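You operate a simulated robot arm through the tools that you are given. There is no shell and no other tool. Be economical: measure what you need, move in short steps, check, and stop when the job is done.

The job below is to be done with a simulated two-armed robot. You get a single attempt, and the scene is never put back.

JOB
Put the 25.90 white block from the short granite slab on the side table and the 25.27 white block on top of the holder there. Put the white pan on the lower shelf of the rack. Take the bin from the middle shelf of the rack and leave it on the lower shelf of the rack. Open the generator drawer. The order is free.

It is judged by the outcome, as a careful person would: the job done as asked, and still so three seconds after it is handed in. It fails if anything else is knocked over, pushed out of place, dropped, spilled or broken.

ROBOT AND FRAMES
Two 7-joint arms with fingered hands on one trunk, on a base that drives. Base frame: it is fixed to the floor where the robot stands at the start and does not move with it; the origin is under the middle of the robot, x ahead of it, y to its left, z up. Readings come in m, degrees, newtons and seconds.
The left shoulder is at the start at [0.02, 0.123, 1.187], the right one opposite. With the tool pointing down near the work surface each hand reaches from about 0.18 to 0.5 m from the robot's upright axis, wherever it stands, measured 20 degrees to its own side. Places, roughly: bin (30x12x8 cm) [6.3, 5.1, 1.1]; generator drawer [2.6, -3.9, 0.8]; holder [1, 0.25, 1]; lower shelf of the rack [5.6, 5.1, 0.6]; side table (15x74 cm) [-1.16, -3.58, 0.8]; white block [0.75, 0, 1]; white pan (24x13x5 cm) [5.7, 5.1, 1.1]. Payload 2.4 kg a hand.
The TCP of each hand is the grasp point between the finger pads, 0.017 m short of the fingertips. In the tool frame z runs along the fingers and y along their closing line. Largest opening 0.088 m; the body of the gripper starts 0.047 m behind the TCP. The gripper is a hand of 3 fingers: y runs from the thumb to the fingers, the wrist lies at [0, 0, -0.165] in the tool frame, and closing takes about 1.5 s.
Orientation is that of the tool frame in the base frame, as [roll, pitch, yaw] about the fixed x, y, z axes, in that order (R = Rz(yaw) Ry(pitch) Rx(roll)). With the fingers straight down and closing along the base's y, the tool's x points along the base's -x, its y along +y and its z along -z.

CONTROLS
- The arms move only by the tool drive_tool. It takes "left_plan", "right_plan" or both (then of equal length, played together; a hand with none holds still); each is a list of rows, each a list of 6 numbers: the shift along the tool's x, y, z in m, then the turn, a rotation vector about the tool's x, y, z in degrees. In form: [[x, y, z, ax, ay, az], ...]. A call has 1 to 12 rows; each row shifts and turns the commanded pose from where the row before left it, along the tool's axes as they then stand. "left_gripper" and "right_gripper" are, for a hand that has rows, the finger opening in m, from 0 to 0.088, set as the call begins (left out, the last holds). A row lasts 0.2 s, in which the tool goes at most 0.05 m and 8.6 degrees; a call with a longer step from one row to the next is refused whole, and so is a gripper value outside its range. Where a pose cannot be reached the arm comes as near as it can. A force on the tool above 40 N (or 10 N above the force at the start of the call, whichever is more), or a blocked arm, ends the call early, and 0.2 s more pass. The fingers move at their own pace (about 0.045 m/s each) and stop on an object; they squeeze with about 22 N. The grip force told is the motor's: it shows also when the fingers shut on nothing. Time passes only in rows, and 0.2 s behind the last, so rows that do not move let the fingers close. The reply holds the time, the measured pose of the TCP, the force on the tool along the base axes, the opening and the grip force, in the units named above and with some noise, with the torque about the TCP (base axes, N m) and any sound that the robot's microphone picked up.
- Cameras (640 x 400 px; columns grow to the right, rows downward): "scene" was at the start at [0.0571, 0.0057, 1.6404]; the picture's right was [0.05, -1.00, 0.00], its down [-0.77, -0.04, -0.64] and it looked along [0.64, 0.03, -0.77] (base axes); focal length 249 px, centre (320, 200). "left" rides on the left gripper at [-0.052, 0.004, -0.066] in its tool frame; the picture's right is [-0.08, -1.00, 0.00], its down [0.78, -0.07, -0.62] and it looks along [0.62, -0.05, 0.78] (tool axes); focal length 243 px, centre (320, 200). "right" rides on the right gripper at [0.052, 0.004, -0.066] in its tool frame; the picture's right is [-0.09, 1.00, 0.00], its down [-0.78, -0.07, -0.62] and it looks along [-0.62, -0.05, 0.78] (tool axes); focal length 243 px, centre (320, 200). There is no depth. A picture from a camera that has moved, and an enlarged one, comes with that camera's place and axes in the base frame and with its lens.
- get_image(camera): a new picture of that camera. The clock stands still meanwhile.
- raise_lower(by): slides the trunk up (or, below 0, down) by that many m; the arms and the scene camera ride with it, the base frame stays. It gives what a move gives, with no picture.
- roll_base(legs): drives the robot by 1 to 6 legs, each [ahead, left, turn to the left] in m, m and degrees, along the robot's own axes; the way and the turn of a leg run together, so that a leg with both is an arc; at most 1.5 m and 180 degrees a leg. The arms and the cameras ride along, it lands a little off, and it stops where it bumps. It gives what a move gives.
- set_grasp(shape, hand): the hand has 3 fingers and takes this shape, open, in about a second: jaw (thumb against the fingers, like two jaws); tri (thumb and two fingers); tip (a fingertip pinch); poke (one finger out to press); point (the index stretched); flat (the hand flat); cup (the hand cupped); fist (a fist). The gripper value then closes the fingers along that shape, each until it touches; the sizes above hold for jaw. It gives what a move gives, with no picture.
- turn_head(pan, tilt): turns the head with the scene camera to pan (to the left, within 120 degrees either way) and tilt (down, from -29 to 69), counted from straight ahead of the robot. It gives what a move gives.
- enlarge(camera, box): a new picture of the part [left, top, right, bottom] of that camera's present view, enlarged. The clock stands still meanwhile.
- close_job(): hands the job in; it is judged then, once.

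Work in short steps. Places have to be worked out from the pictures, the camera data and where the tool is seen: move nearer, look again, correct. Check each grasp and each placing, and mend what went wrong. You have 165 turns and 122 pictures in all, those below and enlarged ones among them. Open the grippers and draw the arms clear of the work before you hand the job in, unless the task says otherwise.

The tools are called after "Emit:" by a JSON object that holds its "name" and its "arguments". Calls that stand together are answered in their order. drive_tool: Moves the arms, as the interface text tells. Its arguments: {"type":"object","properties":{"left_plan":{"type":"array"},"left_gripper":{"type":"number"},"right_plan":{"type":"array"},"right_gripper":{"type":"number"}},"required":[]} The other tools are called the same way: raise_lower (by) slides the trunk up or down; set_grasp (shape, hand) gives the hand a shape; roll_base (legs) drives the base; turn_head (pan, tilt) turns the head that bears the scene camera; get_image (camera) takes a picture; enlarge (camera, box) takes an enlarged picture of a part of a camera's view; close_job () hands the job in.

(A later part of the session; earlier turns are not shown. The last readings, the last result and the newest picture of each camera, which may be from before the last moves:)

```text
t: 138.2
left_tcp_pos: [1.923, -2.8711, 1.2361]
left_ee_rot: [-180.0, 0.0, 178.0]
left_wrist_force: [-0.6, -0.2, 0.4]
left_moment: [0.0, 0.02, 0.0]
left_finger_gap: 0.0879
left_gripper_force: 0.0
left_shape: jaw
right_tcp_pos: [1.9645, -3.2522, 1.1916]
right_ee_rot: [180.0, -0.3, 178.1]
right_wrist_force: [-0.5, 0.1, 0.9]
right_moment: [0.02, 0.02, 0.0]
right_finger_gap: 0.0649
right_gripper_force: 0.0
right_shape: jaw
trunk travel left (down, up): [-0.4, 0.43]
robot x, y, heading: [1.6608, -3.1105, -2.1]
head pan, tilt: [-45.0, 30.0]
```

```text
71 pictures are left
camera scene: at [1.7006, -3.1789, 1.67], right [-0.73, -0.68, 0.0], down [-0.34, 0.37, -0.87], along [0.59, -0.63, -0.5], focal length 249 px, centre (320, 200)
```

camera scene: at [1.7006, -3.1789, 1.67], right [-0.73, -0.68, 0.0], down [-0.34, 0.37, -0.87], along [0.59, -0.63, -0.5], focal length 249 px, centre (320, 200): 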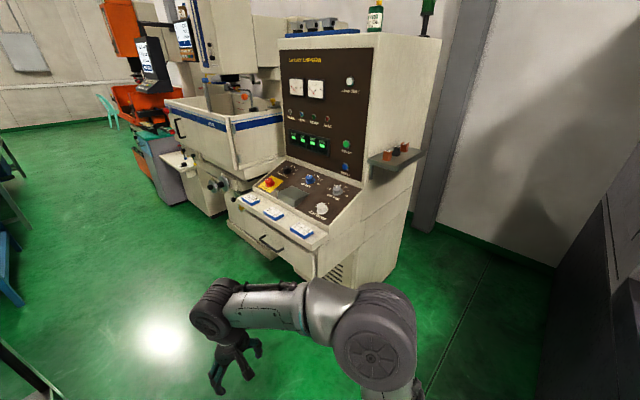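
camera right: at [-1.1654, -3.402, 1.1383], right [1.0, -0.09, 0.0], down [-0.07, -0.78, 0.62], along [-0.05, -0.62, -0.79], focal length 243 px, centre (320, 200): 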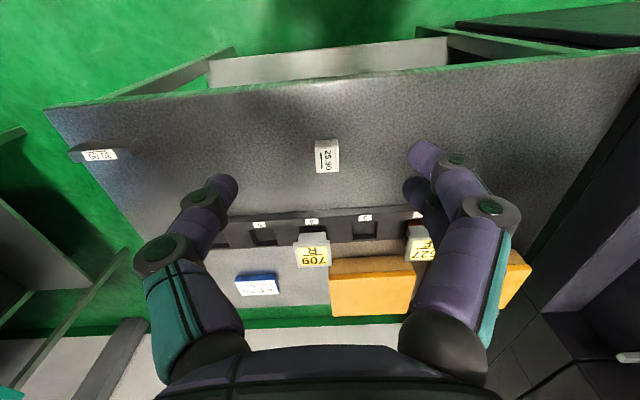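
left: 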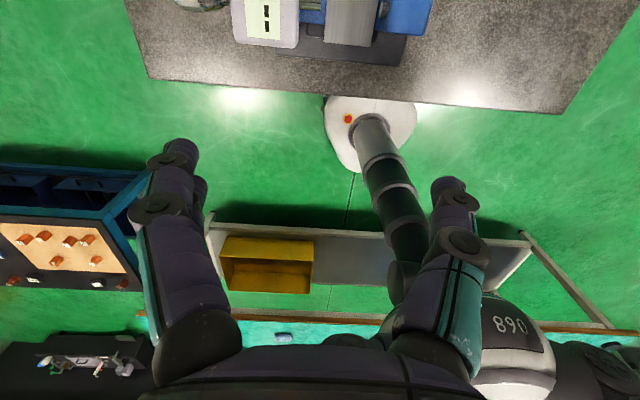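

The drawer handle is at about (2.62, -3.76, ~0.78). I drive to x≈2.72 and turn right to face it.

Emit:
{"name": "roll_base", "arguments": {"legs": [[1.05, 0, 0], [0, 0, -88]]}}

Emit:
{"name": "turn_head", "arguments": {"pan": 0, "tilt": 50}}

Emit:
{"name": "get_image", "arguments": {"camera": "scene"}}

Emit:
{"name": "get_image", "arguments": {"camera": "right"}}

```text
t: 147.4
left_tcp_pos: [2.9478, -3.4143, 1.2357]
left_ee_rot: [-180.0, 0.1, 88.9]
left_wrist_force: [0.4, 0.0, -0.7]
left_moment: [-0.02, -0.03, 0.0]
left_finger_gap: 0.0879
left_gripper_force: 0.1
left_shape: jaw
right_tcp_pos: [2.5669, -3.4628, 1.1919]
right_ee_rot: [-180.0, -0.2, 89.0]
right_wrist_force: [-0.1, -0.7, -0.2]
right_moment: [-0.01, 0.01, -0.01]
right_finger_gap: 0.0648
right_gripper_force: 0.1
right_shape: jaw
trunk travel left (down, up): [-0.4, 0.43]
robot x, y, heading: [2.6982, -3.1546, -90.9]
head pan, tilt: [-45.0, 30.0]
```

```text
t: 148.5
left_tcp_pos: [2.9474, -3.4152, 1.2369]
left_ee_rot: [-180.0, 0.0, 89.0]
left_wrist_force: [-0.1, -0.2, -0.7]
left_moment: [0.0, 0.02, 0.02]
left_finger_gap: 0.0881
left_gripper_force: 0.1
left_shape: jaw
right_tcp_pos: [2.567, -3.4624, 1.1918]
right_ee_rot: [180.0, -0.2, 88.8]
right_wrist_force: [-0.2, -0.1, 0.3]
right_moment: [0.01, -0.03, -0.01]
right_finger_gap: 0.065
right_gripper_force: 0.0
right_shape: jaw
trunk travel left (down, up): [-0.4, 0.43]
robot x, y, heading: [2.7005, -3.1547, -91.1]
head pan, tilt: [0.0, 50.0]
```

```text
70 pictures are left
camera scene: at [2.6983, -3.2103, 1.6405], right [-1.0, 0.02, 0.0], down [0.02, 0.77, -0.64], along [-0.01, -0.64, -0.77], focal length 249 px, centre (320, 200)
```

scene: 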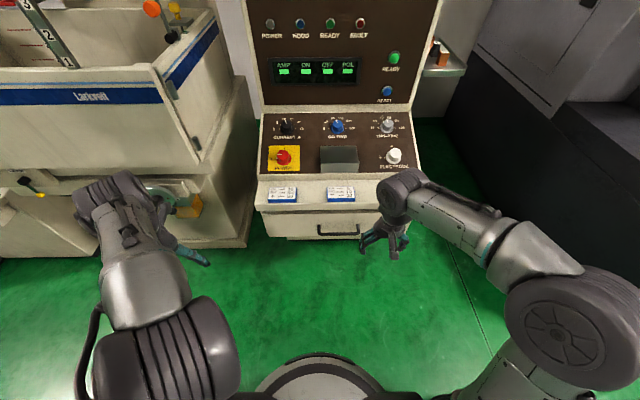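

```text
69 pictures are left
camera right: at [2.5716, -3.4112, 1.2577], right [0.99, -0.1, 0.0], down [-0.08, -0.78, 0.62], along [-0.06, -0.62, -0.79], focal length 243 px, centre (320, 200)
```

right: 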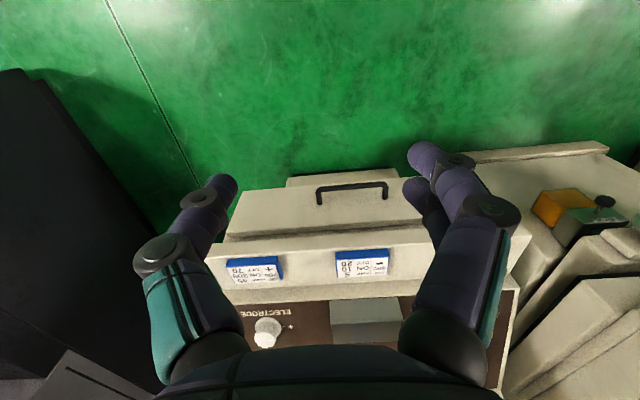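

Handle bar triangulates to (2.617, -3.745, 0.797). I enlarge to see its gap and shape.

Emit:
{"name": "enlarge", "arguments": {"camera": "right", "box": [290, 165, 420, 245]}}

Emit:
{"name": "enlarge", "arguments": {"camera": "scene", "box": [250, 170, 390, 260]}}

```text
4.92 times, centred on (355, 205) of right
camera zoom: at [2.5716, -3.4112, 1.2577], right [0.99, -0.1, 0.0], down [-0.08, -0.78, 0.62], along [-0.06, -0.62, -0.79], focal length 1194 px, centre (148, 175)
```

zoom: 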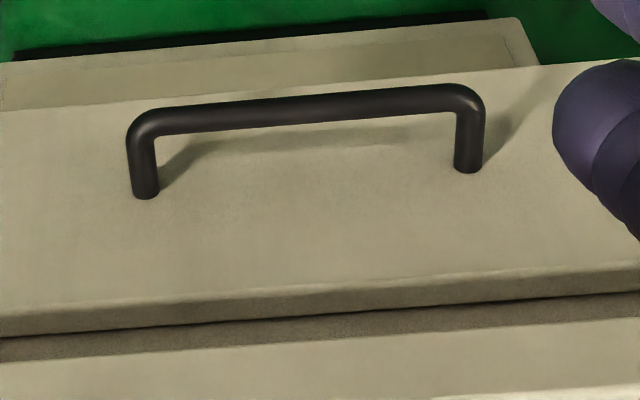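

```text
4.44 times, centred on (320, 215) of scene
camera zoom: at [2.6983, -3.2103, 1.6405], right [-1.0, 0.02, 0.0], down [0.02, 0.77, -0.64], along [-0.01, -0.64, -0.77], focal length 1105 px, centre (320, 133)
```

zoom: 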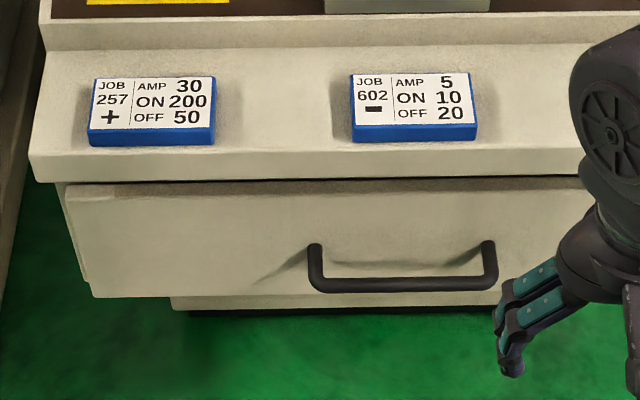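

The bar stands ~3.5 cm off the drawer front. I'll pinch it with the hand tilted nearly horizontal and fingers closing vertically: lower trunk 0.2 m, turn the hand 90° about its axis.

Emit:
{"name": "raise_lower", "arguments": {"by": -0.2}}

Emit:
{"name": "drive_tool", "arguments": {"right_plan": [[0, 0, 0, 0, 0, 8.2], [0, 0, 0, 0, 0, 8.2], [0, 0, 0, 0, 0, 8.2], [0, 0, 0, 0, 0, 8.2], [0, 0, 0, 0, 0, 8.2], [0, 0, 0, 0, 0, 8.2], [0, 0, 0, 0, 0, 8.2], [0, 0, 0, 0, 0, 8.2], [0, 0, 0, 0, 0, 8.2], [0, 0, 0, 0, 0, 8.2], [0, 0, 0, 0, 0, 8.0]], "right_gripper": 0.088}}

Emit:
{"name": "drive_tool", "arguments": {"right_plan": [[0, 0, 0, -8, 0, 0], [0, 0, 0, -8, 0, 0], [0, 0, 0, -8, 0, 0], [0, 0, 0, -8, 0, 0], [0, 0, 0, -8, 0, 0], [0, 0, 0, -8, 0, 0], [0, 0, 0, -8, 0, 0], [0, 0, 0, -4, 0, 0]]}}

Emit:
{"name": "get_image", "arguments": {"camera": "scene"}}

```text
t: 150.7
left_tcp_pos: [2.9484, -3.4162, 1.0363]
left_ee_rot: [-180.0, 0.1, 88.8]
left_wrist_force: [-0.7, 0.2, -0.2]
left_moment: [-0.01, 0.0, 0.01]
left_finger_gap: 0.0878
left_gripper_force: 0.2
left_shape: jaw
right_tcp_pos: [2.5656, -3.4629, 0.9915]
right_ee_rot: [-180.0, -0.2, 88.9]
right_wrist_force: [0.1, 0.1, 0.6]
right_moment: [0.0, 0.0, 0.01]
right_finger_gap: 0.0649
right_gripper_force: 0.1
right_shape: jaw
trunk travel left (down, up): [-0.2, 0.63]
robot x, y, heading: [2.7, -3.151, -91.0]
head pan, tilt: [0.0, 50.0]
```

```text
t: 153.1
left_tcp_pos: [2.9485, -3.4159, 1.0359]
left_ee_rot: [-180.0, 0.0, 89.0]
left_wrist_force: [0.1, 0.9, -0.7]
left_moment: [-0.02, -0.03, -0.01]
left_finger_gap: 0.0876
left_gripper_force: 0.0
left_shape: jaw
right_tcp_pos: [2.5664, -3.463, 0.9916]
right_ee_rot: [-180.0, 0.0, -1.2]
right_wrist_force: [0.6, -0.3, 0.3]
right_moment: [0.01, 0.01, -0.02]
right_finger_gap: 0.0876
right_gripper_force: 0.1
right_shape: jaw
trunk travel left (down, up): [-0.2, 0.63]
robot x, y, heading: [2.7006, -3.1547, -91.1]
head pan, tilt: [0.0, 50.0]
```

```text
t: 154.9
left_tcp_pos: [2.9483, -3.4145, 1.0362]
left_ee_rot: [-180.0, 0.0, 88.9]
left_wrist_force: [-0.5, -0.3, 0.2]
left_moment: [-0.01, 0.0, 0.0]
left_finger_gap: 0.088
left_gripper_force: 0.1
left_shape: jaw
right_tcp_pos: [2.5717, -3.4736, 0.9978]
right_ee_rot: [120.1, -0.1, -1.0]
right_wrist_force: [-0.3, -0.3, 0.3]
right_moment: [-0.01, 0.03, 0.0]
right_finger_gap: 0.088
right_gripper_force: 0.0
right_shape: jaw
right hand out of reach, approached as far as the arm can: row 8
trunk travel left (down, up): [-0.2, 0.63]
robot x, y, heading: [2.7003, -3.1548, -91.3]
head pan, tilt: [0.0, 50.0]
```

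```text
66 pictures are left
camera scene: at [2.6984, -3.2102, 1.4405], right [-1.0, 0.02, 0.0], down [0.01, 0.77, -0.64], along [-0.01, -0.64, -0.77], focal length 249 px, centre (320, 200)
```

scene: 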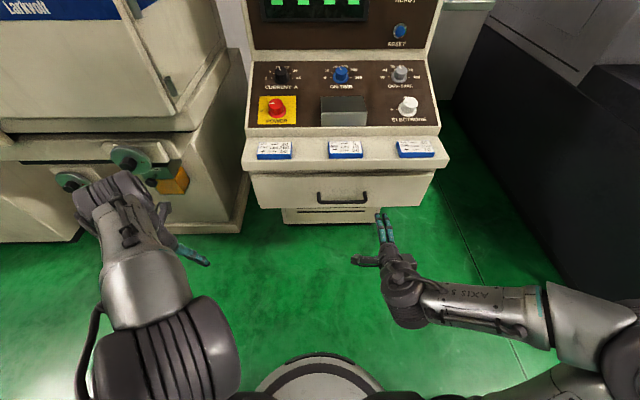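

The orientation works. I move to a standoff 9 cm short of the bar with a 5 cm opening.

Emit:
{"name": "drive_tool", "arguments": {"right_plan": [[0.0075, -0.0064, 0.041, 0, 0, 0], [0.0075, -0.0064, 0.041, 0, 0, 0], [0.0075, -0.0064, 0.041, 0, 0, 0], [0.0075, -0.0064, 0.041, 0, 0, 0], [0.0075, -0.0064, 0.041, 0, 0, 0], [0.0075, -0.0064, 0.041, 0, 0, 0], [0, 0, 0, 0, 0, 0]], "right_gripper": 0.05}}

Emit:
{"name": "get_image", "arguments": {"camera": "right"}}

Emit:
{"name": "enlarge", "arguments": {"camera": "scene", "box": [260, 140, 440, 270]}}

```text
t: 156.5
left_tcp_pos: [2.9483, -3.4147, 1.0361]
left_ee_rot: [-179.9, 0.0, 89.0]
left_wrist_force: [-0.2, -0.2, 0.7]
left_moment: [0.01, -0.02, 0.03]
left_finger_gap: 0.0879
left_gripper_force: 0.0
left_shape: jaw
right_tcp_pos: [2.6166, -3.664, 0.841]
right_ee_rot: [120.1, -0.1, -1.1]
right_wrist_force: [-0.3, 0.2, -1.0]
right_moment: [0.01, 0.01, 0.0]
right_finger_gap: 0.0503
right_gripper_force: 0.2
right_shape: jaw
trunk travel left (down, up): [-0.2, 0.63]
robot x, y, heading: [2.6991, -3.1531, -91.3]
head pan, tilt: [0.0, 50.0]
```

```text
65 pictures are left
camera right: at [2.6689, -3.6116, 0.8775], right [-0.09, -0.5, 0.86], down [-0.77, 0.58, 0.26], along [-0.63, -0.64, -0.44], focal length 243 px, centre (320, 200)
```

right: 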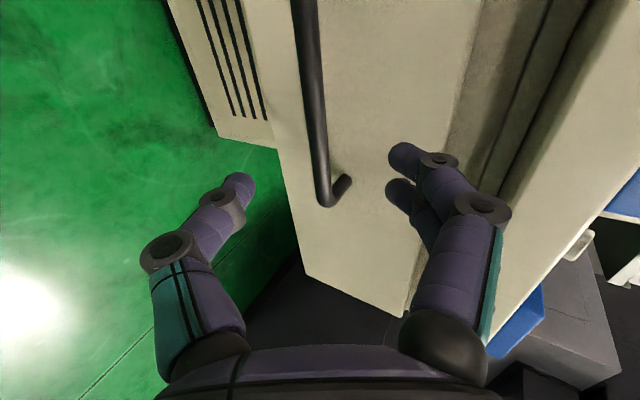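

```text
3.08 times, centred on (350, 205) of scene
camera zoom: at [2.6984, -3.2103, 1.4405], right [-1.0, 0.02, 0.0], down [0.01, 0.77, -0.64], along [-0.01, -0.64, -0.77], focal length 765 px, centre (228, 185)
```

zoom: 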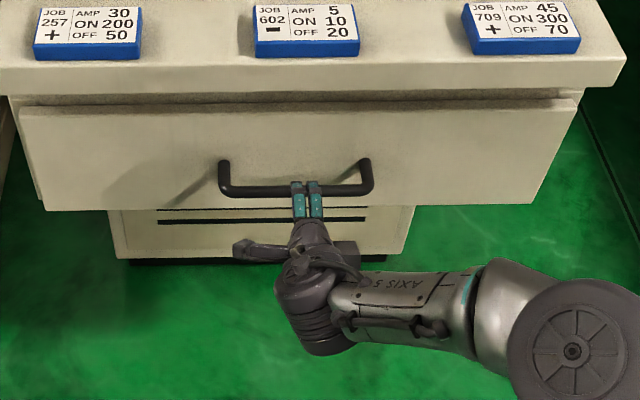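

The bar lies on the tool axis. I advance 0.088 m along the fingers and close.

Emit:
{"name": "drive_tool", "arguments": {"right_plan": [[0, 0, 0.03, 0, 0, 0], [0, 0, 0.03, 0, 0, 0], [0, 0, 0.018, 0, 0, 0], [0, 0, 0.01, 0, 0, 0]]}}

Emit:
{"name": "drive_tool", "arguments": {"right_plan": [[0, 0, 0, 0, 0, 0], [0, 0, 0, 0, 0, 0], [0, 0, 0, 0, 0, 0], [0, 0, 0, 0, 0, 0], [0, 0, 0, 0, 0, 0], [0, 0, 0, 0, 0, 0]], "right_gripper": 0.0}}

Emit:
{"name": "get_image", "arguments": {"camera": "right"}}

```text
t: 157.5
left_tcp_pos: [2.9481, -3.4158, 1.0372]
left_ee_rot: [180.0, -0.1, 88.8]
left_wrist_force: [0.3, 0.4, 0.7]
left_moment: [-0.02, 0.0, 0.03]
left_finger_gap: 0.0882
left_gripper_force: 0.1
left_shape: jaw
right_tcp_pos: [2.6115, -3.7424, 0.7963]
right_ee_rot: [120.1, 0.0, -1.0]
right_wrist_force: [0.1, -0.2, 0.3]
right_moment: [0.0, -0.01, -0.01]
right_finger_gap: 0.0507
right_gripper_force: 0.0
right_shape: jaw
trunk travel left (down, up): [-0.2, 0.63]
robot x, y, heading: [2.7009, -3.1567, -90.9]
head pan, tilt: [0.0, 50.0]
```

```text
t: 158.9
left_tcp_pos: [2.9488, -3.4165, 1.0366]
left_ee_rot: [-180.0, -0.1, 88.9]
left_wrist_force: [0.0, 0.5, -0.5]
left_moment: [-0.02, 0.02, -0.01]
left_finger_gap: 0.0878
left_gripper_force: 0.0
left_shape: jaw
right_tcp_pos: [2.6108, -3.7439, 0.7963]
right_ee_rot: [120.3, 0.0, -1.2]
right_wrist_force: [0.3, -5.6, -4.6]
right_moment: [0.0, -0.01, 0.0]
right_finger_gap: 0.0046
right_gripper_force: 22.3
right_shape: jaw
trunk travel left (down, up): [-0.2, 0.63]
robot x, y, heading: [2.6957, -3.1599, -91.1]
head pan, tilt: [0.0, 50.0]
```

```text
63 pictures are left
camera right: at [2.6638, -3.6897, 0.8334], right [-0.09, -0.5, 0.86], down [-0.77, 0.58, 0.26], along [-0.63, -0.64, -0.44], focal length 243 px, centre (320, 200)
```

right: 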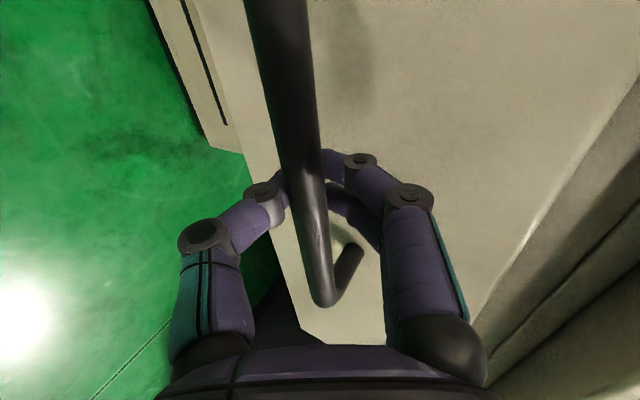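

The fingers hold the bar. I pull straight toward the robot (+y).

Emit:
{"name": "drive_tool", "arguments": {"right_plan": [[0, -0.01, -0.0173, 0, 0, 0], [0, -0.015, -0.026, 0, 0, 0], [0, -0.015, -0.026, 0, 0, 0], [0, -0.015, -0.026, 0, 0, 0], [0, -0.015, -0.026, 0, 0, 0], [0, 0, 0, 0, 0, 0]]}}

Emit:
{"name": "get_image", "arguments": {"camera": "scene"}}

```text
t: 160.3
left_tcp_pos: [2.9474, -3.4148, 1.0367]
left_ee_rot: [179.9, -0.1, 88.9]
left_wrist_force: [0.1, 0.1, -1.2]
left_moment: [0.04, -0.01, -0.02]
left_finger_gap: 0.088
left_gripper_force: 0.1
left_shape: jaw
right_tcp_pos: [2.6116, -3.6034, 0.7961]
right_ee_rot: [120.4, 0.0, -1.0]
right_wrist_force: [-1.8, 2.5, -9.2]
right_moment: [0.03, -0.02, -0.02]
right_finger_gap: 0.0035
right_gripper_force: 22.4
right_shape: jaw
trunk travel left (down, up): [-0.2, 0.63]
robot x, y, heading: [2.7022, -3.1546, -91.5]
head pan, tilt: [0.0, 50.0]
```

```text
62 pictures are left
camera scene: at [2.6979, -3.2108, 1.4404], right [-1.0, 0.02, 0.0], down [0.02, 0.77, -0.64], along [-0.01, -0.64, -0.77], focal length 249 px, centre (320, 200)
```

scene: 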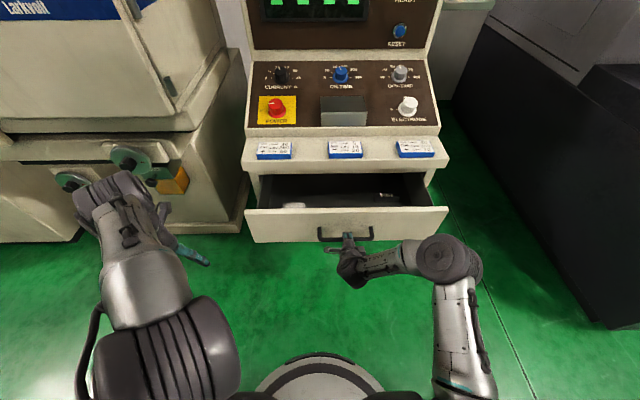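

The drawer is open 0.14 m. I back the base 0.12 m to pull it further.

Emit:
{"name": "roll_base", "arguments": {"legs": [[-0.12, 0, 0]]}}

Emit:
{"name": "get_image", "arguments": {"camera": "scene"}}

```text
t: 161.5
left_tcp_pos: [2.9488, -3.2961, 1.0367]
left_ee_rot: [179.9, -0.1, 88.9]
left_wrist_force: [0.7, 0.3, -0.1]
left_moment: [0.0, 0.0, -0.02]
left_finger_gap: 0.0877
left_gripper_force: 0.1
left_shape: jaw
right_tcp_pos: [2.6141, -3.4851, 0.7962]
right_ee_rot: [120.2, 0.0, -1.0]
right_wrist_force: [-7.8, 0.3, -15.9]
right_moment: [-0.05, 0.11, 0.01]
right_finger_gap: 0.0036
right_gripper_force: 21.9
right_shape: jaw
trunk travel left (down, up): [-0.2, 0.63]
robot x, y, heading: [2.7009, -3.0335, -91.0]
head pan, tilt: [0.0, 50.0]
```

```text
61 pictures are left
camera scene: at [2.6994, -3.0917, 1.4403], right [-1.0, 0.02, 0.0], down [0.02, 0.77, -0.64], along [-0.01, -0.64, -0.77], focal length 249 px, centre (320, 200)
```

scene: 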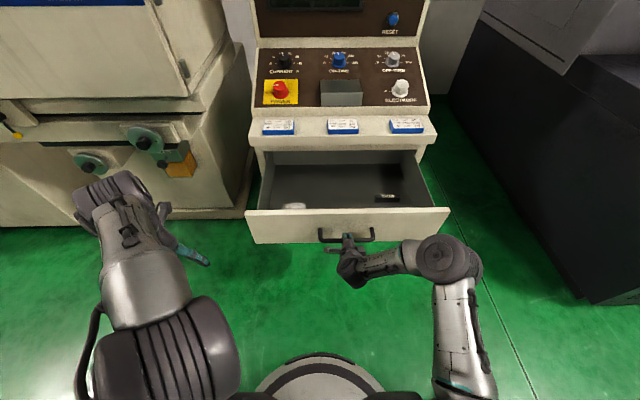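

Open 0.26 m and still moving freely; I draw a little more, then release.

Emit:
{"name": "drive_tool", "arguments": {"right_plan": [[0, -0.01, -0.0173, 0, 0, 0], [0, -0.01, -0.0173, 0, 0, 0], [0, -0.01, -0.0173, 0, 0, 0], [0, 0, 0, 0, 0, 0]]}}

Emit:
{"name": "drive_tool", "arguments": {"right_plan": [[0, 0, 0, 0, 0, 0], [0, 0, 0, 0, 0, 0], [0, 0, 0, 0, 0, 0], [0, 0, 0, 0, 0, 0], [0, 0, 0, 0, 0, 0]], "right_gripper": 0.06}}

Emit:
{"name": "drive_tool", "arguments": {"right_plan": [[0, 0, -0.03, 0, 0, 0], [0, 0, -0.04, 0, 0, 0], [0, 0.01, -0.04, 0, 0, 0], [0, 0.02, -0.03, 0, 0, 0]]}}

Emit:
{"name": "get_image", "arguments": {"camera": "scene"}}

```text
t: 162.2
left_tcp_pos: [2.9514, -3.2986, 1.0354]
left_ee_rot: [-180.0, 0.0, 89.0]
left_wrist_force: [0.2, -0.3, -0.1]
left_moment: [-0.01, 0.01, 0.0]
left_finger_gap: 0.0881
left_gripper_force: 0.1
left_shape: jaw
right_tcp_pos: [2.6132, -3.4467, 0.7945]
right_ee_rot: [120.3, 0.1, -1.5]
right_wrist_force: [0.4, -30.1, -26.0]
right_moment: [-0.17, 0.0, 0.02]
right_finger_gap: 0.0
right_gripper_force: 22.4
right_shape: jaw
trunk travel left (down, up): [-0.2, 0.63]
robot x, y, heading: [2.7044, -3.0386, -90.8]
head pan, tilt: [0.0, 50.0]
stopped in row 3 (right hand): the force on the tool passed its limit at 48 N (the readings are from after the stop); the commanded pose is now the measured one
```

```text
t: 163.3
left_tcp_pos: [2.9507, -3.2958, 1.0362]
left_ee_rot: [-180.0, -0.1, 88.9]
left_wrist_force: [0.0, -0.5, 0.5]
left_moment: [0.01, -0.03, 0.02]
left_finger_gap: 0.0878
left_gripper_force: 0.0
left_shape: jaw
right_tcp_pos: [2.6141, -3.4438, 0.7968]
right_ee_rot: [120.1, 0.1, -1.2]
right_wrist_force: [0.2, -0.4, -0.8]
right_moment: [0.0, 0.04, 0.03]
right_finger_gap: 0.0596
right_gripper_force: 0.1
right_shape: jaw
trunk travel left (down, up): [-0.2, 0.63]
robot x, y, heading: [2.7044, -3.0357, -91.2]
head pan, tilt: [0.0, 50.0]
```

```text
t: 164.3
left_tcp_pos: [2.9507, -3.296, 1.0378]
left_ee_rot: [-180.0, 0.1, 89.0]
left_wrist_force: [-1.0, -0.5, 0.3]
left_moment: [-0.03, 0.01, -0.01]
left_finger_gap: 0.0879
left_gripper_force: 0.0
left_shape: jaw
right_tcp_pos: [2.6261, -3.35, 0.8959]
right_ee_rot: [120.1, 0.0, -1.2]
right_wrist_force: [0.2, 0.3, -0.4]
right_moment: [-0.03, 0.04, 0.0]
right_finger_gap: 0.0597
right_gripper_force: 0.1
right_shape: jaw
right hand out of reach, approached as far as the arm can: row 4
trunk travel left (down, up): [-0.2, 0.63]
robot x, y, heading: [2.7031, -3.0355, -91.1]
head pan, tilt: [0.0, 50.0]
```

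```text
60 pictures are left
camera scene: at [2.7007, -3.0902, 1.4405], right [-1.0, 0.02, 0.0], down [0.01, 0.77, -0.64], along [-0.01, -0.64, -0.77], focal length 249 px, centre (320, 200)
```

scene: 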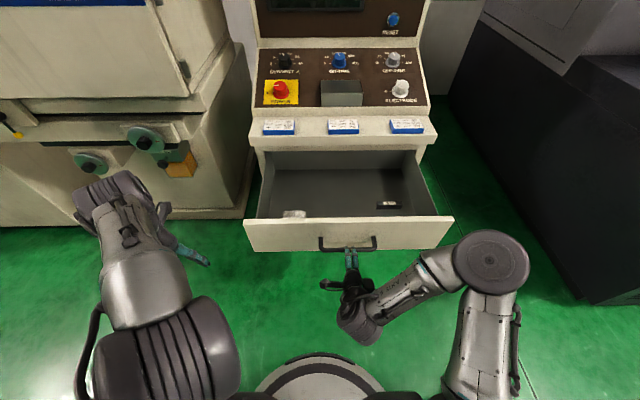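

Drawer fully open (hit its stop). I raise the trunk and restore the right hand to straight down.

Emit:
{"name": "raise_lower", "arguments": {"by": 0.2}}

Emit:
{"name": "drive_tool", "arguments": {"right_plan": [[0, 0, 0, 8, 0, 0], [0, 0, 0, 8, 0, 0], [0, 0, 0, 8, 0, 0], [0, 0, 0, 8, 0, 0], [0, 0, 0, 8, 0, 0], [0, 0, 0, 8, 0, 0], [0, 0, 0, 8, 0, 0], [0, 0, 0, 4, 0, 0]]}}

Emit:
{"name": "drive_tool", "arguments": {"right_plan": [[0, 0, 0, 0, 0, -8.2], [0, 0, 0, 0, 0, -8.2], [0, 0, 0, 0, 0, -8.2], [0, 0, 0, 0, 0, -8.2], [0, 0, 0, 0, 0, -8.2], [0, 0, 0, 0, 0, -8.2], [0, 0, 0, 0, 0, -8.2], [0, 0, 0, 0, 0, -8.2], [0, 0, 0, 0, 0, -8.2], [0, 0, 0, 0, 0, -8.2], [0, 0, 0, 0, 0, -8.0]]}}

Emit:
{"name": "turn_head", "arguments": {"pan": 90, "tilt": 20}}

Emit:
{"name": "get_image", "arguments": {"camera": "scene"}}

```text
t: 166.5
left_tcp_pos: [2.9502, -3.2946, 1.2355]
left_ee_rot: [179.9, -0.1, 88.9]
left_wrist_force: [0.4, -0.3, -0.9]
left_moment: [0.0, 0.03, -0.01]
left_finger_gap: 0.0878
left_gripper_force: 0.1
left_shape: jaw
right_tcp_pos: [2.627, -3.35, 1.0952]
right_ee_rot: [120.1, 0.1, -1.3]
right_wrist_force: [-0.4, 0.4, 0.3]
right_moment: [0.0, 0.0, 0.02]
right_finger_gap: 0.0597
right_gripper_force: 0.1
right_shape: jaw
trunk travel left (down, up): [-0.4, 0.43]
robot x, y, heading: [2.6991, -3.0339, -91.0]
head pan, tilt: [0.0, 50.0]
```

```text
t: 168.3
left_tcp_pos: [2.9508, -3.2944, 1.236]
left_ee_rot: [-180.0, 0.0, 88.8]
left_wrist_force: [0.1, -0.3, 0.5]
left_moment: [0.02, 0.01, -0.04]
left_finger_gap: 0.0882
left_gripper_force: 0.0
left_shape: jaw
right_tcp_pos: [2.6252, -3.3506, 1.0949]
right_ee_rot: [-179.9, 0.1, -1.3]
right_wrist_force: [-0.2, 0.8, -0.7]
right_moment: [0.03, 0.01, 0.0]
right_finger_gap: 0.0597
right_gripper_force: 0.0
right_shape: jaw
trunk travel left (down, up): [-0.4, 0.43]
robot x, y, heading: [2.7034, -3.0357, -91.1]
head pan, tilt: [0.0, 50.0]
```

```text
t: 170.7
left_tcp_pos: [2.9508, -3.2935, 1.237]
left_ee_rot: [-180.0, 0.0, 89.0]
left_wrist_force: [0.1, -0.1, 0.6]
left_moment: [-0.02, -0.01, -0.01]
left_finger_gap: 0.0876
left_gripper_force: 0.1
left_shape: jaw
right_tcp_pos: [2.626, -3.3506, 1.0946]
right_ee_rot: [-179.9, 0.1, 88.8]
right_wrist_force: [-0.3, 0.0, -0.3]
right_moment: [0.03, -0.01, 0.0]
right_finger_gap: 0.0598
right_gripper_force: 0.0
right_shape: jaw
trunk travel left (down, up): [-0.4, 0.43]
robot x, y, heading: [2.7043, -3.0344, -90.8]
head pan, tilt: [0.0, 50.0]
```

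```text
t: 172.4
left_tcp_pos: [2.9515, -3.2956, 1.2371]
left_ee_rot: [-180.0, 0.0, 88.8]
left_wrist_force: [-0.1, -0.2, 0.7]
left_moment: [-0.04, -0.01, -0.02]
left_finger_gap: 0.0879
left_gripper_force: 0.1
left_shape: jaw
right_tcp_pos: [2.6266, -3.3496, 1.0944]
right_ee_rot: [-179.9, -0.1, 88.7]
right_wrist_force: [-0.2, 0.1, -0.8]
right_moment: [0.0, 0.0, 0.01]
right_finger_gap: 0.0597
right_gripper_force: 0.0
right_shape: jaw
trunk travel left (down, up): [-0.4, 0.43]
robot x, y, heading: [2.7073, -3.0326, -91.3]
head pan, tilt: [90.0, 20.0]
```

```text
59 pictures are left
camera scene: at [2.7952, -3.0153, 1.6861], right [-0.02, -1.0, 0.0], down [-0.34, 0.01, -0.94], along [0.94, -0.02, -0.34], focal length 249 px, centre (320, 200)
```

scene: 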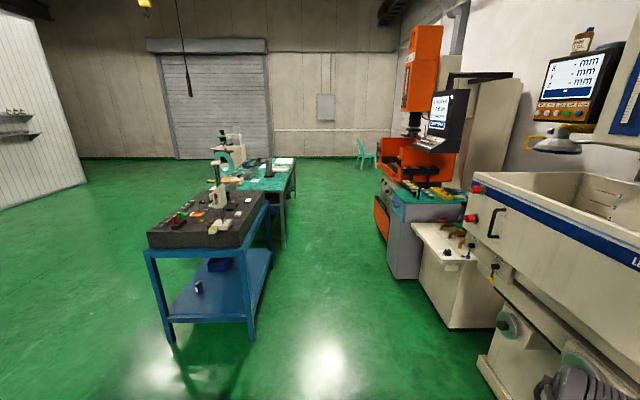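

Next, the cabin: its door is in the wall y≈2.8 at x≈5.2–5.95. I route via x≈3.4, between the benches, then x≈4.7 northward.

Emit:
{"name": "roll_base", "arguments": {"legs": [[0, 0.7, 0], [0, 0, 180], [1.5, 0, 0], [0.35, 0, 0]]}}

Emit:
{"name": "turn_head", "arguments": {"pan": -25, "tilt": 20}}

Emit:
{"name": "get_image", "arguments": {"camera": "scene"}}

```text
t: 192.3
left_tcp_pos: [3.2566, -0.9322, 1.2363]
left_ee_rot: [-179.9, 0.0, -93.5]
left_wrist_force: [-0.5, -0.1, 0.2]
left_moment: [-0.02, 0.01, -0.01]
left_finger_gap: 0.0877
left_gripper_force: 0.1
left_shape: jaw
right_tcp_pos: [3.5815, -0.89, 1.0946]
right_ee_rot: [-180.0, -0.1, -93.8]
right_wrist_force: [0.0, 0.5, -0.2]
right_moment: [0.02, 0.0, 0.01]
right_finger_gap: 0.0598
right_gripper_force: 0.1
right_shape: jaw
trunk travel left (down, up): [-0.4, 0.43]
robot x, y, heading: [3.4904, -1.2001, 86.4]
head pan, tilt: [90.0, 20.0]
```

```text
t: 194.3
left_tcp_pos: [3.2557, -0.9328, 1.2362]
left_ee_rot: [-179.9, 0.0, -93.5]
left_wrist_force: [-0.5, 0.0, 0.3]
left_moment: [0.01, -0.02, 0.03]
left_finger_gap: 0.0876
left_gripper_force: 0.0
left_shape: jaw
right_tcp_pos: [3.5826, -0.8913, 1.094]
right_ee_rot: [-179.9, -0.2, -93.6]
right_wrist_force: [-0.3, 0.5, -0.2]
right_moment: [0.01, 0.01, 0.03]
right_finger_gap: 0.0598
right_gripper_force: 0.1
right_shape: jaw
trunk travel left (down, up): [-0.4, 0.43]
robot x, y, heading: [3.4955, -1.2081, 86.5]
head pan, tilt: [-25.0, 20.0]
```

```text
58 pictures are left
camera scene: at [3.5364, -1.1398, 1.6861], right [0.88, -0.48, 0.0], down [-0.16, -0.3, -0.94], along [0.45, 0.83, -0.34], focal length 249 px, centre (320, 200)
```

scene: 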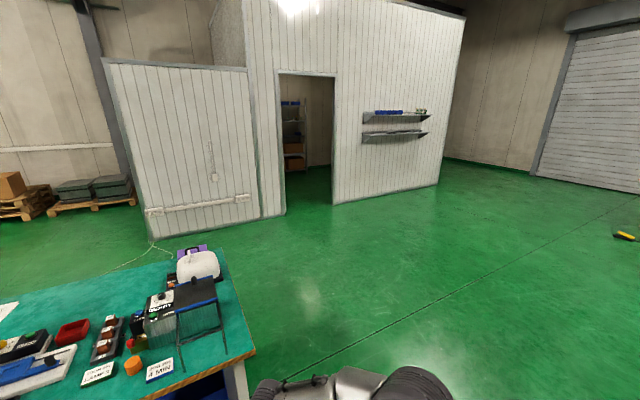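

The doorway is x≈4.91–5.85 at y≈2.6. I correct heading, go right, then north to before the door.

Emit:
{"name": "roll_base", "arguments": {"legs": [[0, 0, 3.5], [0, -1.45, 0], [1.5, 0, 0], [0, -0.44, 0], [1.2, 0, 0]]}}

Emit:
{"name": "turn_head", "arguments": {"pan": 0, "tilt": 15}}

Emit:
{"name": "get_image", "arguments": {"camera": "scene"}}

```text
t: 216.8
left_tcp_pos: [5.2164, 1.7199, 1.2373]
left_ee_rot: [179.9, 0.0, -91.7]
left_wrist_force: [-0.1, -0.7, -0.6]
left_moment: [-0.01, 0.02, -0.02]
left_finger_gap: 0.088
left_gripper_force: 0.0
left_shape: jaw
right_tcp_pos: [5.541, 1.7722, 1.0957]
right_ee_rot: [-179.9, 0.0, -92.0]
right_wrist_force: [-0.5, 1.0, 1.0]
right_moment: [-0.04, 0.02, -0.02]
right_finger_gap: 0.0597
right_gripper_force: 0.0
right_shape: jaw
trunk travel left (down, up): [-0.4, 0.43]
robot x, y, heading: [5.4619, 1.4508, 88.4]
head pan, tilt: [-25.0, 20.0]
```

```text
t: 217.7
left_tcp_pos: [5.2162, 1.7201, 1.2371]
left_ee_rot: [-180.0, 0.0, -91.6]
left_wrist_force: [0.1, 0.2, -0.5]
left_moment: [0.01, -0.01, -0.03]
left_finger_gap: 0.0883
left_gripper_force: 0.0
left_shape: jaw
right_tcp_pos: [5.5419, 1.7711, 1.0944]
right_ee_rot: [-179.8, -0.2, -91.9]
right_wrist_force: [-0.2, -0.4, 0.1]
right_moment: [0.05, -0.01, 0.01]
right_finger_gap: 0.0596
right_gripper_force: 0.0
right_shape: jaw
trunk travel left (down, up): [-0.4, 0.43]
robot x, y, heading: [5.4623, 1.4555, 88.5]
head pan, tilt: [0.0, 15.0]
```

```text
57 pictures are left
camera scene: at [5.4648, 1.5314, 1.6942], right [1.0, -0.03, 0.0], down [-0.01, -0.26, -0.97], along [0.03, 0.97, -0.26], focal length 249 px, centre (320, 200)
```

scene: 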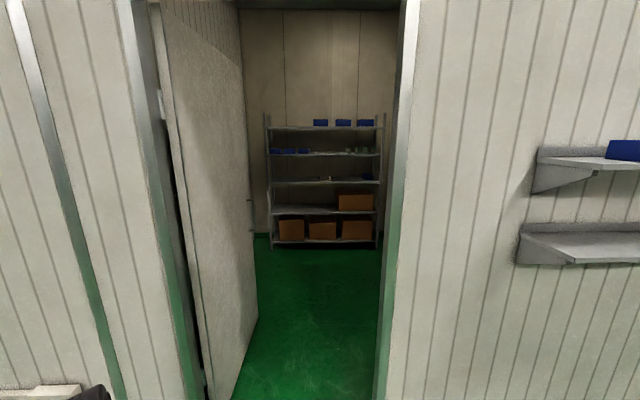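

The door leaf is swung inside on the left, leaving x≈4.97–5.9. I straighten and drive in to y≈3.9.

Emit:
{"name": "roll_base", "arguments": {"legs": [[0, 0, 1.5], [1.2, 0, 0]]}}

Emit:
{"name": "get_image", "arguments": {"camera": "scene"}}

```text
t: 224.2
left_tcp_pos: [5.2283, 2.92, 1.2372]
left_ee_rot: [180.0, 0.0, -91.1]
left_wrist_force: [0.5, -0.1, 0.7]
left_moment: [-0.04, -0.02, -0.01]
left_finger_gap: 0.0879
left_gripper_force: 0.1
left_shape: jaw
right_tcp_pos: [5.5521, 2.9745, 1.0938]
right_ee_rot: [-179.8, -0.1, -91.5]
right_wrist_force: [0.4, -0.1, 0.6]
right_moment: [0.0, 0.03, 0.02]
right_finger_gap: 0.0597
right_gripper_force: 0.0
right_shape: jaw
trunk travel left (down, up): [-0.4, 0.43]
robot x, y, heading: [5.4758, 2.6568, 88.8]
head pan, tilt: [0.0, 15.0]
```

```text
56 pictures are left
camera scene: at [5.478, 2.7345, 1.6942], right [1.0, -0.02, 0.0], down [-0.01, -0.26, -0.97], along [0.02, 0.97, -0.26], focal length 249 px, centre (320, 200)
```

scene: 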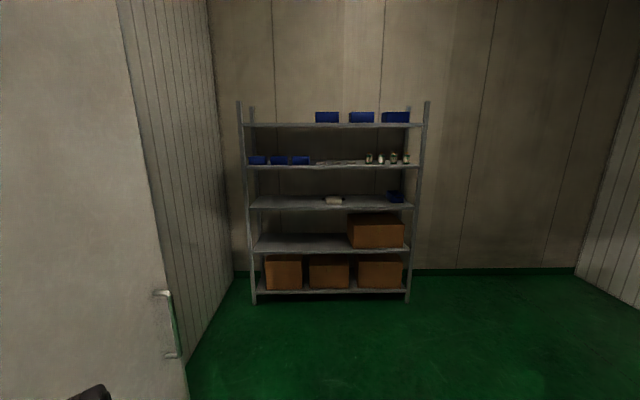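

Rack in view: white pan and blue bin on the middle shelf (z≈1.05), free left part on the lower shelf (z≈0.6). I approach to y≈4.35 and look closer.

Emit:
{"name": "roll_base", "arguments": {"legs": [[1.4, -0.05, 1.2], [0.25, -0.1, 0]]}}

Emit:
{"name": "turn_head", "arguments": {"pan": -15, "tilt": 35}}

Emit:
{"name": "get_image", "arguments": {"camera": "scene"}}

```text
t: 232.7
left_tcp_pos: [5.4218, 4.5831, 1.2365]
left_ee_rot: [-180.0, 0.0, -91.7]
left_wrist_force: [-0.3, 0.0, -0.7]
left_moment: [0.01, 0.0, -0.02]
left_finger_gap: 0.0883
left_gripper_force: 0.1
left_shape: jaw
right_tcp_pos: [5.7457, 4.6351, 1.0934]
right_ee_rot: [-179.9, -0.1, -92.0]
right_wrist_force: [0.3, 0.5, 0.3]
right_moment: [0.0, -0.03, 0.02]
right_finger_gap: 0.0599
right_gripper_force: 0.1
right_shape: jaw
trunk travel left (down, up): [-0.4, 0.43]
robot x, y, heading: [5.6674, 4.3187, 88.0]
head pan, tilt: [0.0, 15.0]
```

```text
t: 233.6
left_tcp_pos: [5.42, 4.582, 1.2375]
left_ee_rot: [-179.9, -0.1, -91.7]
left_wrist_force: [-0.2, -0.4, 1.0]
left_moment: [-0.03, -0.02, 0.01]
left_finger_gap: 0.088
left_gripper_force: 0.1
left_shape: jaw
right_tcp_pos: [5.7451, 4.6351, 1.0953]
right_ee_rot: [-179.9, -0.1, -91.9]
right_wrist_force: [0.2, -0.2, -0.1]
right_moment: [0.02, -0.03, -0.01]
right_finger_gap: 0.06
right_gripper_force: 0.1
right_shape: jaw
trunk travel left (down, up): [-0.4, 0.43]
robot x, y, heading: [5.6634, 4.3183, 88.3]
head pan, tilt: [-15.0, 35.0]
```

```text
55 pictures are left
camera scene: at [5.6907, 4.3856, 1.6623], right [0.96, -0.29, 0.0], down [-0.16, -0.55, -0.82], along [0.23, 0.79, -0.57], focal length 249 px, centre (320, 200)
```

scene: 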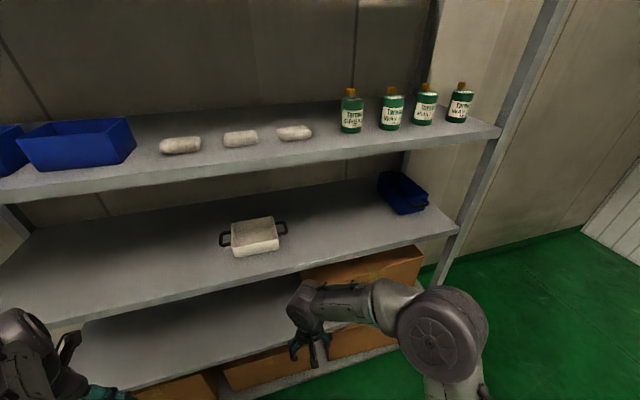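

The pan has two loop handles at about (5.55, 5.07) and (5.755, 5.07). I plan a two-hand lift; I enlarge for handle detail, and the bin too.

Emit:
{"name": "enlarge", "arguments": {"camera": "scene", "box": [205, 200, 305, 265]}}

Emit:
{"name": "enlarge", "arguments": {"camera": "scene", "box": [360, 160, 450, 225]}}

```text
6.15 times, centred on (255, 232) of scene
camera zoom: at [5.6907, 4.3856, 1.6623], right [0.96, -0.29, 0.0], down [-0.16, -0.55, -0.82], along [0.23, 0.79, -0.57], focal length 1530 px, centre (720, 0)
```

zoom: 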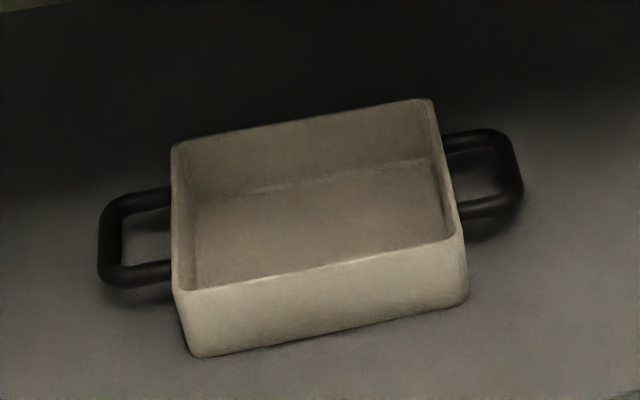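

```text
6.15 times, centred on (405, 192) of scene
camera zoom: at [5.6907, 4.3856, 1.6623], right [0.96, -0.29, 0.0], down [-0.16, -0.55, -0.82], along [0.23, 0.79, -0.57], focal length 1530 px, centre (-203, 246)
```

zoom: 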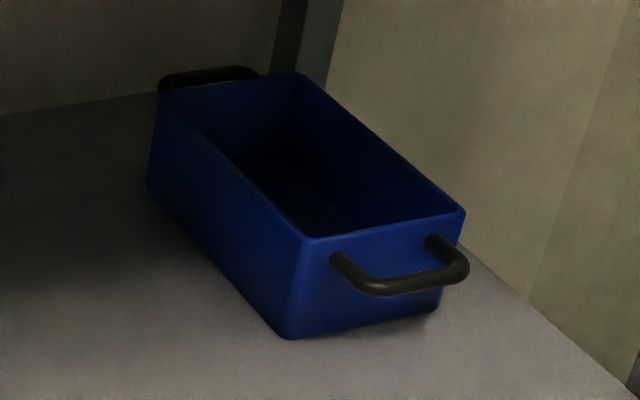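

Handle loops have ~28 mm inner gaps. I set trunk +0.05 m (so that -0.4 later gives the lower shelf), tilt both hands 45° forward with narrow opening, and edge forward.

Emit:
{"name": "raise_lower", "arguments": {"by": 0.05}}

Emit:
{"name": "drive_tool", "arguments": {"left_plan": [[0, 0, 0, 0, -7.5, 0], [0, 0, 0, 0, -7.5, 0], [0, 0, 0, 0, -7.5, 0], [0, 0, 0, 0, -7.5, 0], [0, 0, 0, 0, -7.5, 0], [0, 0, 0, 0, -7.5, 0]], "right_plan": [[0, 0, 0, 0, -7.5, 0], [0, 0, 0, 0, -7.5, 0], [0, 0, 0, 0, -7.5, 0], [0, 0, 0, 0, -7.5, 0], [0, 0, 0, 0, -7.5, 0], [0, 0, 0, 0, -7.5, 0]], "left_gripper": 0.034, "right_gripper": 0.034}}

Emit:
{"name": "roll_base", "arguments": {"legs": [[0.15, 0, 2]]}}

Emit:
{"name": "turn_head", "arguments": {"pan": 0, "tilt": 45}}

Emit:
{"name": "get_image", "arguments": {"camera": "scene"}}

Emit:
{"name": "get_image", "arguments": {"camera": "right"}}

```text
t: 234.5
left_tcp_pos: [5.4209, 4.583, 1.2878]
left_ee_rot: [-180.0, -0.1, -91.6]
left_wrist_force: [0.3, -0.4, 0.3]
left_moment: [0.04, 0.02, 0.02]
left_finger_gap: 0.0877
left_gripper_force: 0.0
left_shape: jaw
right_tcp_pos: [5.7448, 4.6341, 1.1445]
right_ee_rot: [-180.0, -0.1, -91.9]
right_wrist_force: [0.8, 0.7, 0.1]
right_moment: [0.02, -0.02, -0.01]
right_finger_gap: 0.0599
right_gripper_force: 0.1
right_shape: jaw
trunk travel left (down, up): [-0.45, 0.38]
robot x, y, heading: [5.6656, 4.3166, 88.4]
head pan, tilt: [-15.0, 35.0]
```

```text
t: 235.9
left_tcp_pos: [5.376, 4.6189, 1.2804]
left_ee_rot: [180.0, 45.1, -91.6]
left_wrist_force: [-0.7, 1.0, 0.9]
left_moment: [0.0, -0.01, 0.02]
left_finger_gap: 0.0345
left_gripper_force: 0.1
left_shape: jaw
left hand out of reach, approached as far as the arm can: row 1, 2, 3, 4, 5, 6
right_tcp_pos: [5.7551, 4.6297, 1.1408]
right_ee_rot: [-175.5, 35.9, -91.4]
right_wrist_force: [-0.3, -0.9, -1.1]
right_moment: [0.01, -0.01, 0.0]
right_finger_gap: 0.0343
right_gripper_force: 0.1
right_shape: jaw
right hand out of reach, approached as far as the arm can: row 5, 6
trunk travel left (down, up): [-0.45, 0.38]
robot x, y, heading: [5.6641, 4.3199, 88.3]
head pan, tilt: [-15.0, 35.0]
```

```text
t: 237.3
left_tcp_pos: [5.3667, 4.7622, 1.28]
left_ee_rot: [-179.9, 45.0, -89.6]
left_wrist_force: [-0.6, 0.3, 0.1]
left_moment: [-0.01, 0.0, 0.0]
left_finger_gap: 0.0345
left_gripper_force: 0.0
left_shape: jaw
right_tcp_pos: [5.747, 4.7851, 1.14]
right_ee_rot: [-175.5, 35.8, -89.6]
right_wrist_force: [-0.1, -0.7, -0.1]
right_moment: [0.01, 0.0, -0.01]
right_finger_gap: 0.0343
right_gripper_force: 0.1
right_shape: jaw
trunk travel left (down, up): [-0.45, 0.38]
robot x, y, heading: [5.666, 4.4718, 90.2]
head pan, tilt: [-15.0, 35.0]
```

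```text
t: 238.0
left_tcp_pos: [5.3667, 4.7611, 1.28]
left_ee_rot: [180.0, 45.1, -89.7]
left_wrist_force: [0.6, -0.3, -0.2]
left_moment: [-0.02, 0.0, -0.01]
left_finger_gap: 0.0343
left_gripper_force: 0.1
left_shape: jaw
right_tcp_pos: [5.7475, 4.784, 1.1408]
right_ee_rot: [-175.5, 35.9, -89.6]
right_wrist_force: [0.4, 0.6, 0.1]
right_moment: [-0.01, -0.02, -0.04]
right_finger_gap: 0.0344
right_gripper_force: 0.1
right_shape: jaw
trunk travel left (down, up): [-0.45, 0.38]
robot x, y, heading: [5.6716, 4.4666, 90.2]
head pan, tilt: [0.0, 45.0]
```

```text
52 pictures are left
camera scene: at [5.6675, 4.5338, 1.6974], right [1.0, 0.0, 0.0], down [0.0, -0.71, -0.71], along [0.0, 0.71, -0.71], focal length 249 px, centre (320, 200)
```

scene: 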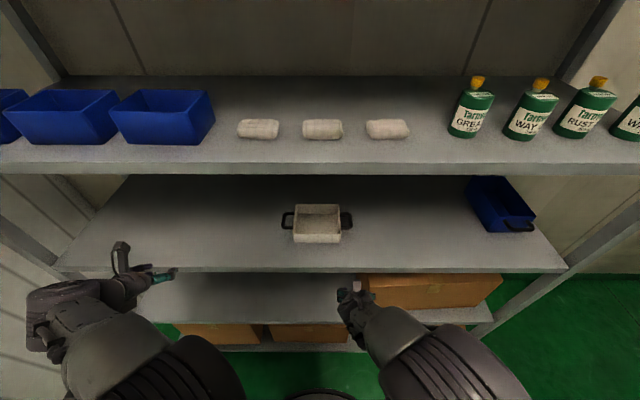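

```text
51 pictures are left
camera right: at [5.7377, 4.7033, 1.1629], right [-0.99, 0.11, -0.01], down [0.02, 0.27, 0.96], along [0.11, 0.96, -0.27], focal length 243 px, centre (320, 200)
```

right: 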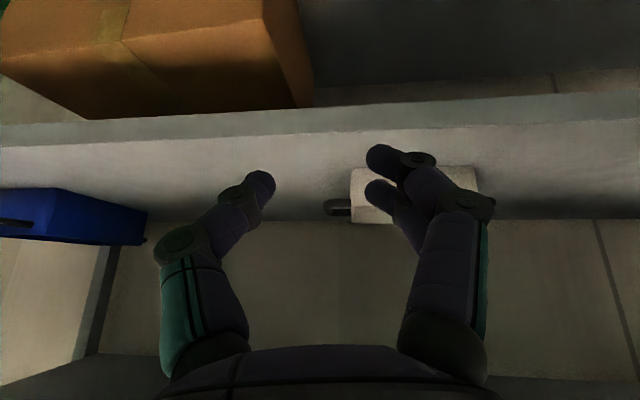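

Handles triangulate to left (5.56, 5.055, 1.08) and right (5.754, 5.055, 1.08). I move the base 0.1 ahead and bring the hands toward poses above the handles.

Emit:
{"name": "roll_base", "arguments": {"legs": [[0.1, 0, 0]]}}

Emit:
{"name": "drive_tool", "arguments": {"left_plan": [[-0.005, -0.03, 0.03, 0, 0, 0], [-0.005, -0.03, 0.03, 0, 0, 0], [-0.005, -0.03, 0.03, 0, 0, 0]], "right_plan": [[-0.02, 0, 0.02, 0, 0, 0], [-0.02, 0, 0.02, 0, 0, 0], [-0.02, 0, 0.02, 0, 0, 0]]}}

```text
t: 239.2
left_tcp_pos: [5.3682, 4.862, 1.2801]
left_ee_rot: [180.0, 44.9, -89.7]
left_wrist_force: [0.6, 0.1, -0.1]
left_moment: [0.02, -0.01, -0.02]
left_finger_gap: 0.0344
left_gripper_force: 0.1
left_shape: jaw
right_tcp_pos: [5.7462, 4.8865, 1.1399]
right_ee_rot: [-175.5, 35.7, -89.4]
right_wrist_force: [0.1, 0.1, -0.3]
right_moment: [0.0, -0.02, 0.0]
right_finger_gap: 0.0343
right_gripper_force: 0.1
right_shape: jaw
trunk travel left (down, up): [-0.45, 0.38]
robot x, y, heading: [5.666, 4.5717, 90.5]
head pan, tilt: [0.0, 45.0]
```

```text
t: 240.0
left_tcp_pos: [5.4535, 4.941, 1.2258]
left_ee_rot: [180.0, 45.0, -89.6]
left_wrist_force: [-0.5, 0.8, 0.1]
left_moment: [0.0, 0.01, 0.0]
left_finger_gap: 0.0342
left_gripper_force: 0.2
left_shape: jaw
left hand out of reach, approached as far as the arm can: row 1
right_tcp_pos: [5.7482, 4.9698, 1.1254]
right_ee_rot: [-175.4, 35.8, -89.4]
right_wrist_force: [0.0, 0.1, -0.4]
right_moment: [0.01, 0.0, 0.0]
right_finger_gap: 0.0346
right_gripper_force: 0.1
right_shape: jaw
trunk travel left (down, up): [-0.45, 0.38]
robot x, y, heading: [5.6687, 4.571, 90.5]
head pan, tilt: [0.0, 45.0]
```

I square up both orientations at 40° tilt and bring both hands above the handles (z≈1.15).

Emit:
{"name": "drive_tool", "arguments": {"left_plan": [[0, 0, 0, 0, 5, 0], [0, 0, 0, 0, 0, 0], [-0.0087, -0.0266, 0.0321, 0, 0, 0], [-0.0087, -0.0266, 0.0321, 0, 0, 0], [-0.0087, -0.0266, 0.0321, 0, 0, 0], [-0.0087, -0.0266, 0.0321, 0, 0, 0], [0, 0, 0, 0, 0, 0]], "right_plan": [[0, 0, 0, -4.6, 0, 0], [0, 0, 0, 0, -4, 0], [-0.0194, -0.0015, 0.0081, 0, 0, 0], [-0.0194, -0.0015, 0.0081, 0, 0, 0], [-0.0194, -0.0015, 0.0081, 0, 0, 0], [-0.0194, -0.0015, 0.0081, 0, 0, 0], [0, 0, 0, 0, 0, 0]]}}

Emit:
{"name": "enlarge", "arguments": {"camera": "scene", "box": [220, 150, 420, 280]}}

Emit:
{"name": "get_image", "arguments": {"camera": "right"}}

Emit:
{"name": "get_image", "arguments": {"camera": "left"}}

```text
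t: 241.6
left_tcp_pos: [5.5587, 5.0486, 1.1504]
left_ee_rot: [-180.0, 40.0, -89.7]
left_wrist_force: [0.1, -0.2, 0.4]
left_moment: [0.03, 0.03, -0.01]
left_finger_gap: 0.0345
left_gripper_force: 0.0
left_shape: jaw
right_tcp_pos: [5.7553, 5.0485, 1.1515]
right_ee_rot: [179.8, 39.9, -89.6]
right_wrist_force: [-0.1, 0.3, -0.4]
right_moment: [0.01, 0.01, -0.02]
right_finger_gap: 0.0342
right_gripper_force: 0.1
right_shape: jaw
right hand out of reach, approached as far as the arm can: row 2
trunk travel left (down, up): [-0.45, 0.38]
robot x, y, heading: [5.6663, 4.5741, 90.0]
head pan, tilt: [0.0, 45.0]
```

```text
3.08 times, centred on (320, 215) of scene
camera zoom: at [5.6669, 4.634, 1.6974], right [1.0, 0.01, 0.0], down [0.0, -0.71, -0.71], along [0.0, 0.71, -0.71], focal length 765 px, centre (320, 154)
```

zoom: 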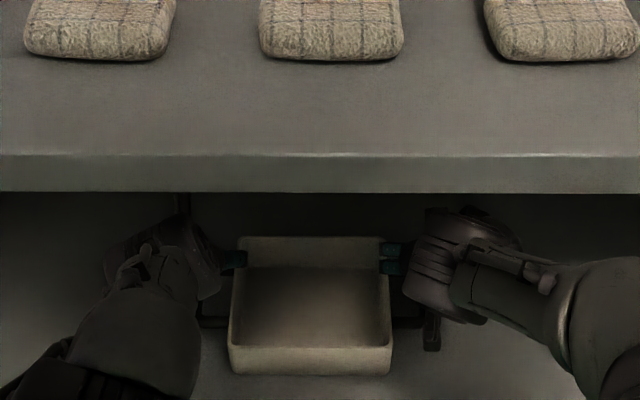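

```text
49 pictures are left
camera right: at [5.7527, 4.9661, 1.1692], right [-1.0, 0.05, 0.06], down [0.07, 0.2, 0.98], along [0.04, 0.98, -0.2], focal length 243 px, centre (320, 200)
```

right: 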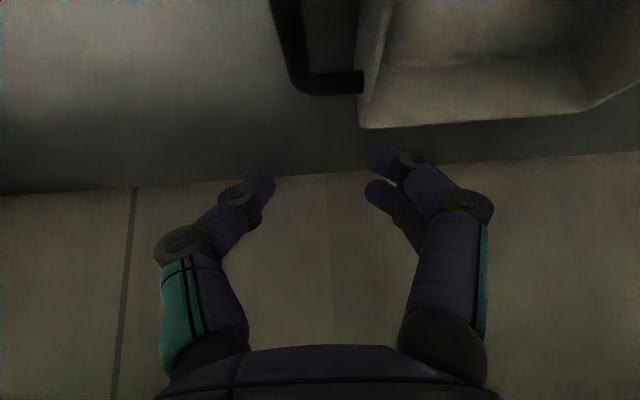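

```text
48 pictures are left
camera left: at [5.5538, 5.0442, 1.2334], right [1.0, 0.07, 0.05], down [0.07, -1.0, -0.03], along [0.05, 0.03, -1.0], focal length 243 px, centre (320, 200)
```

left: 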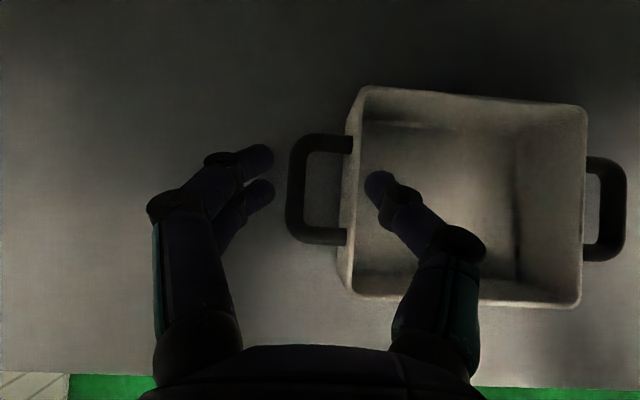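

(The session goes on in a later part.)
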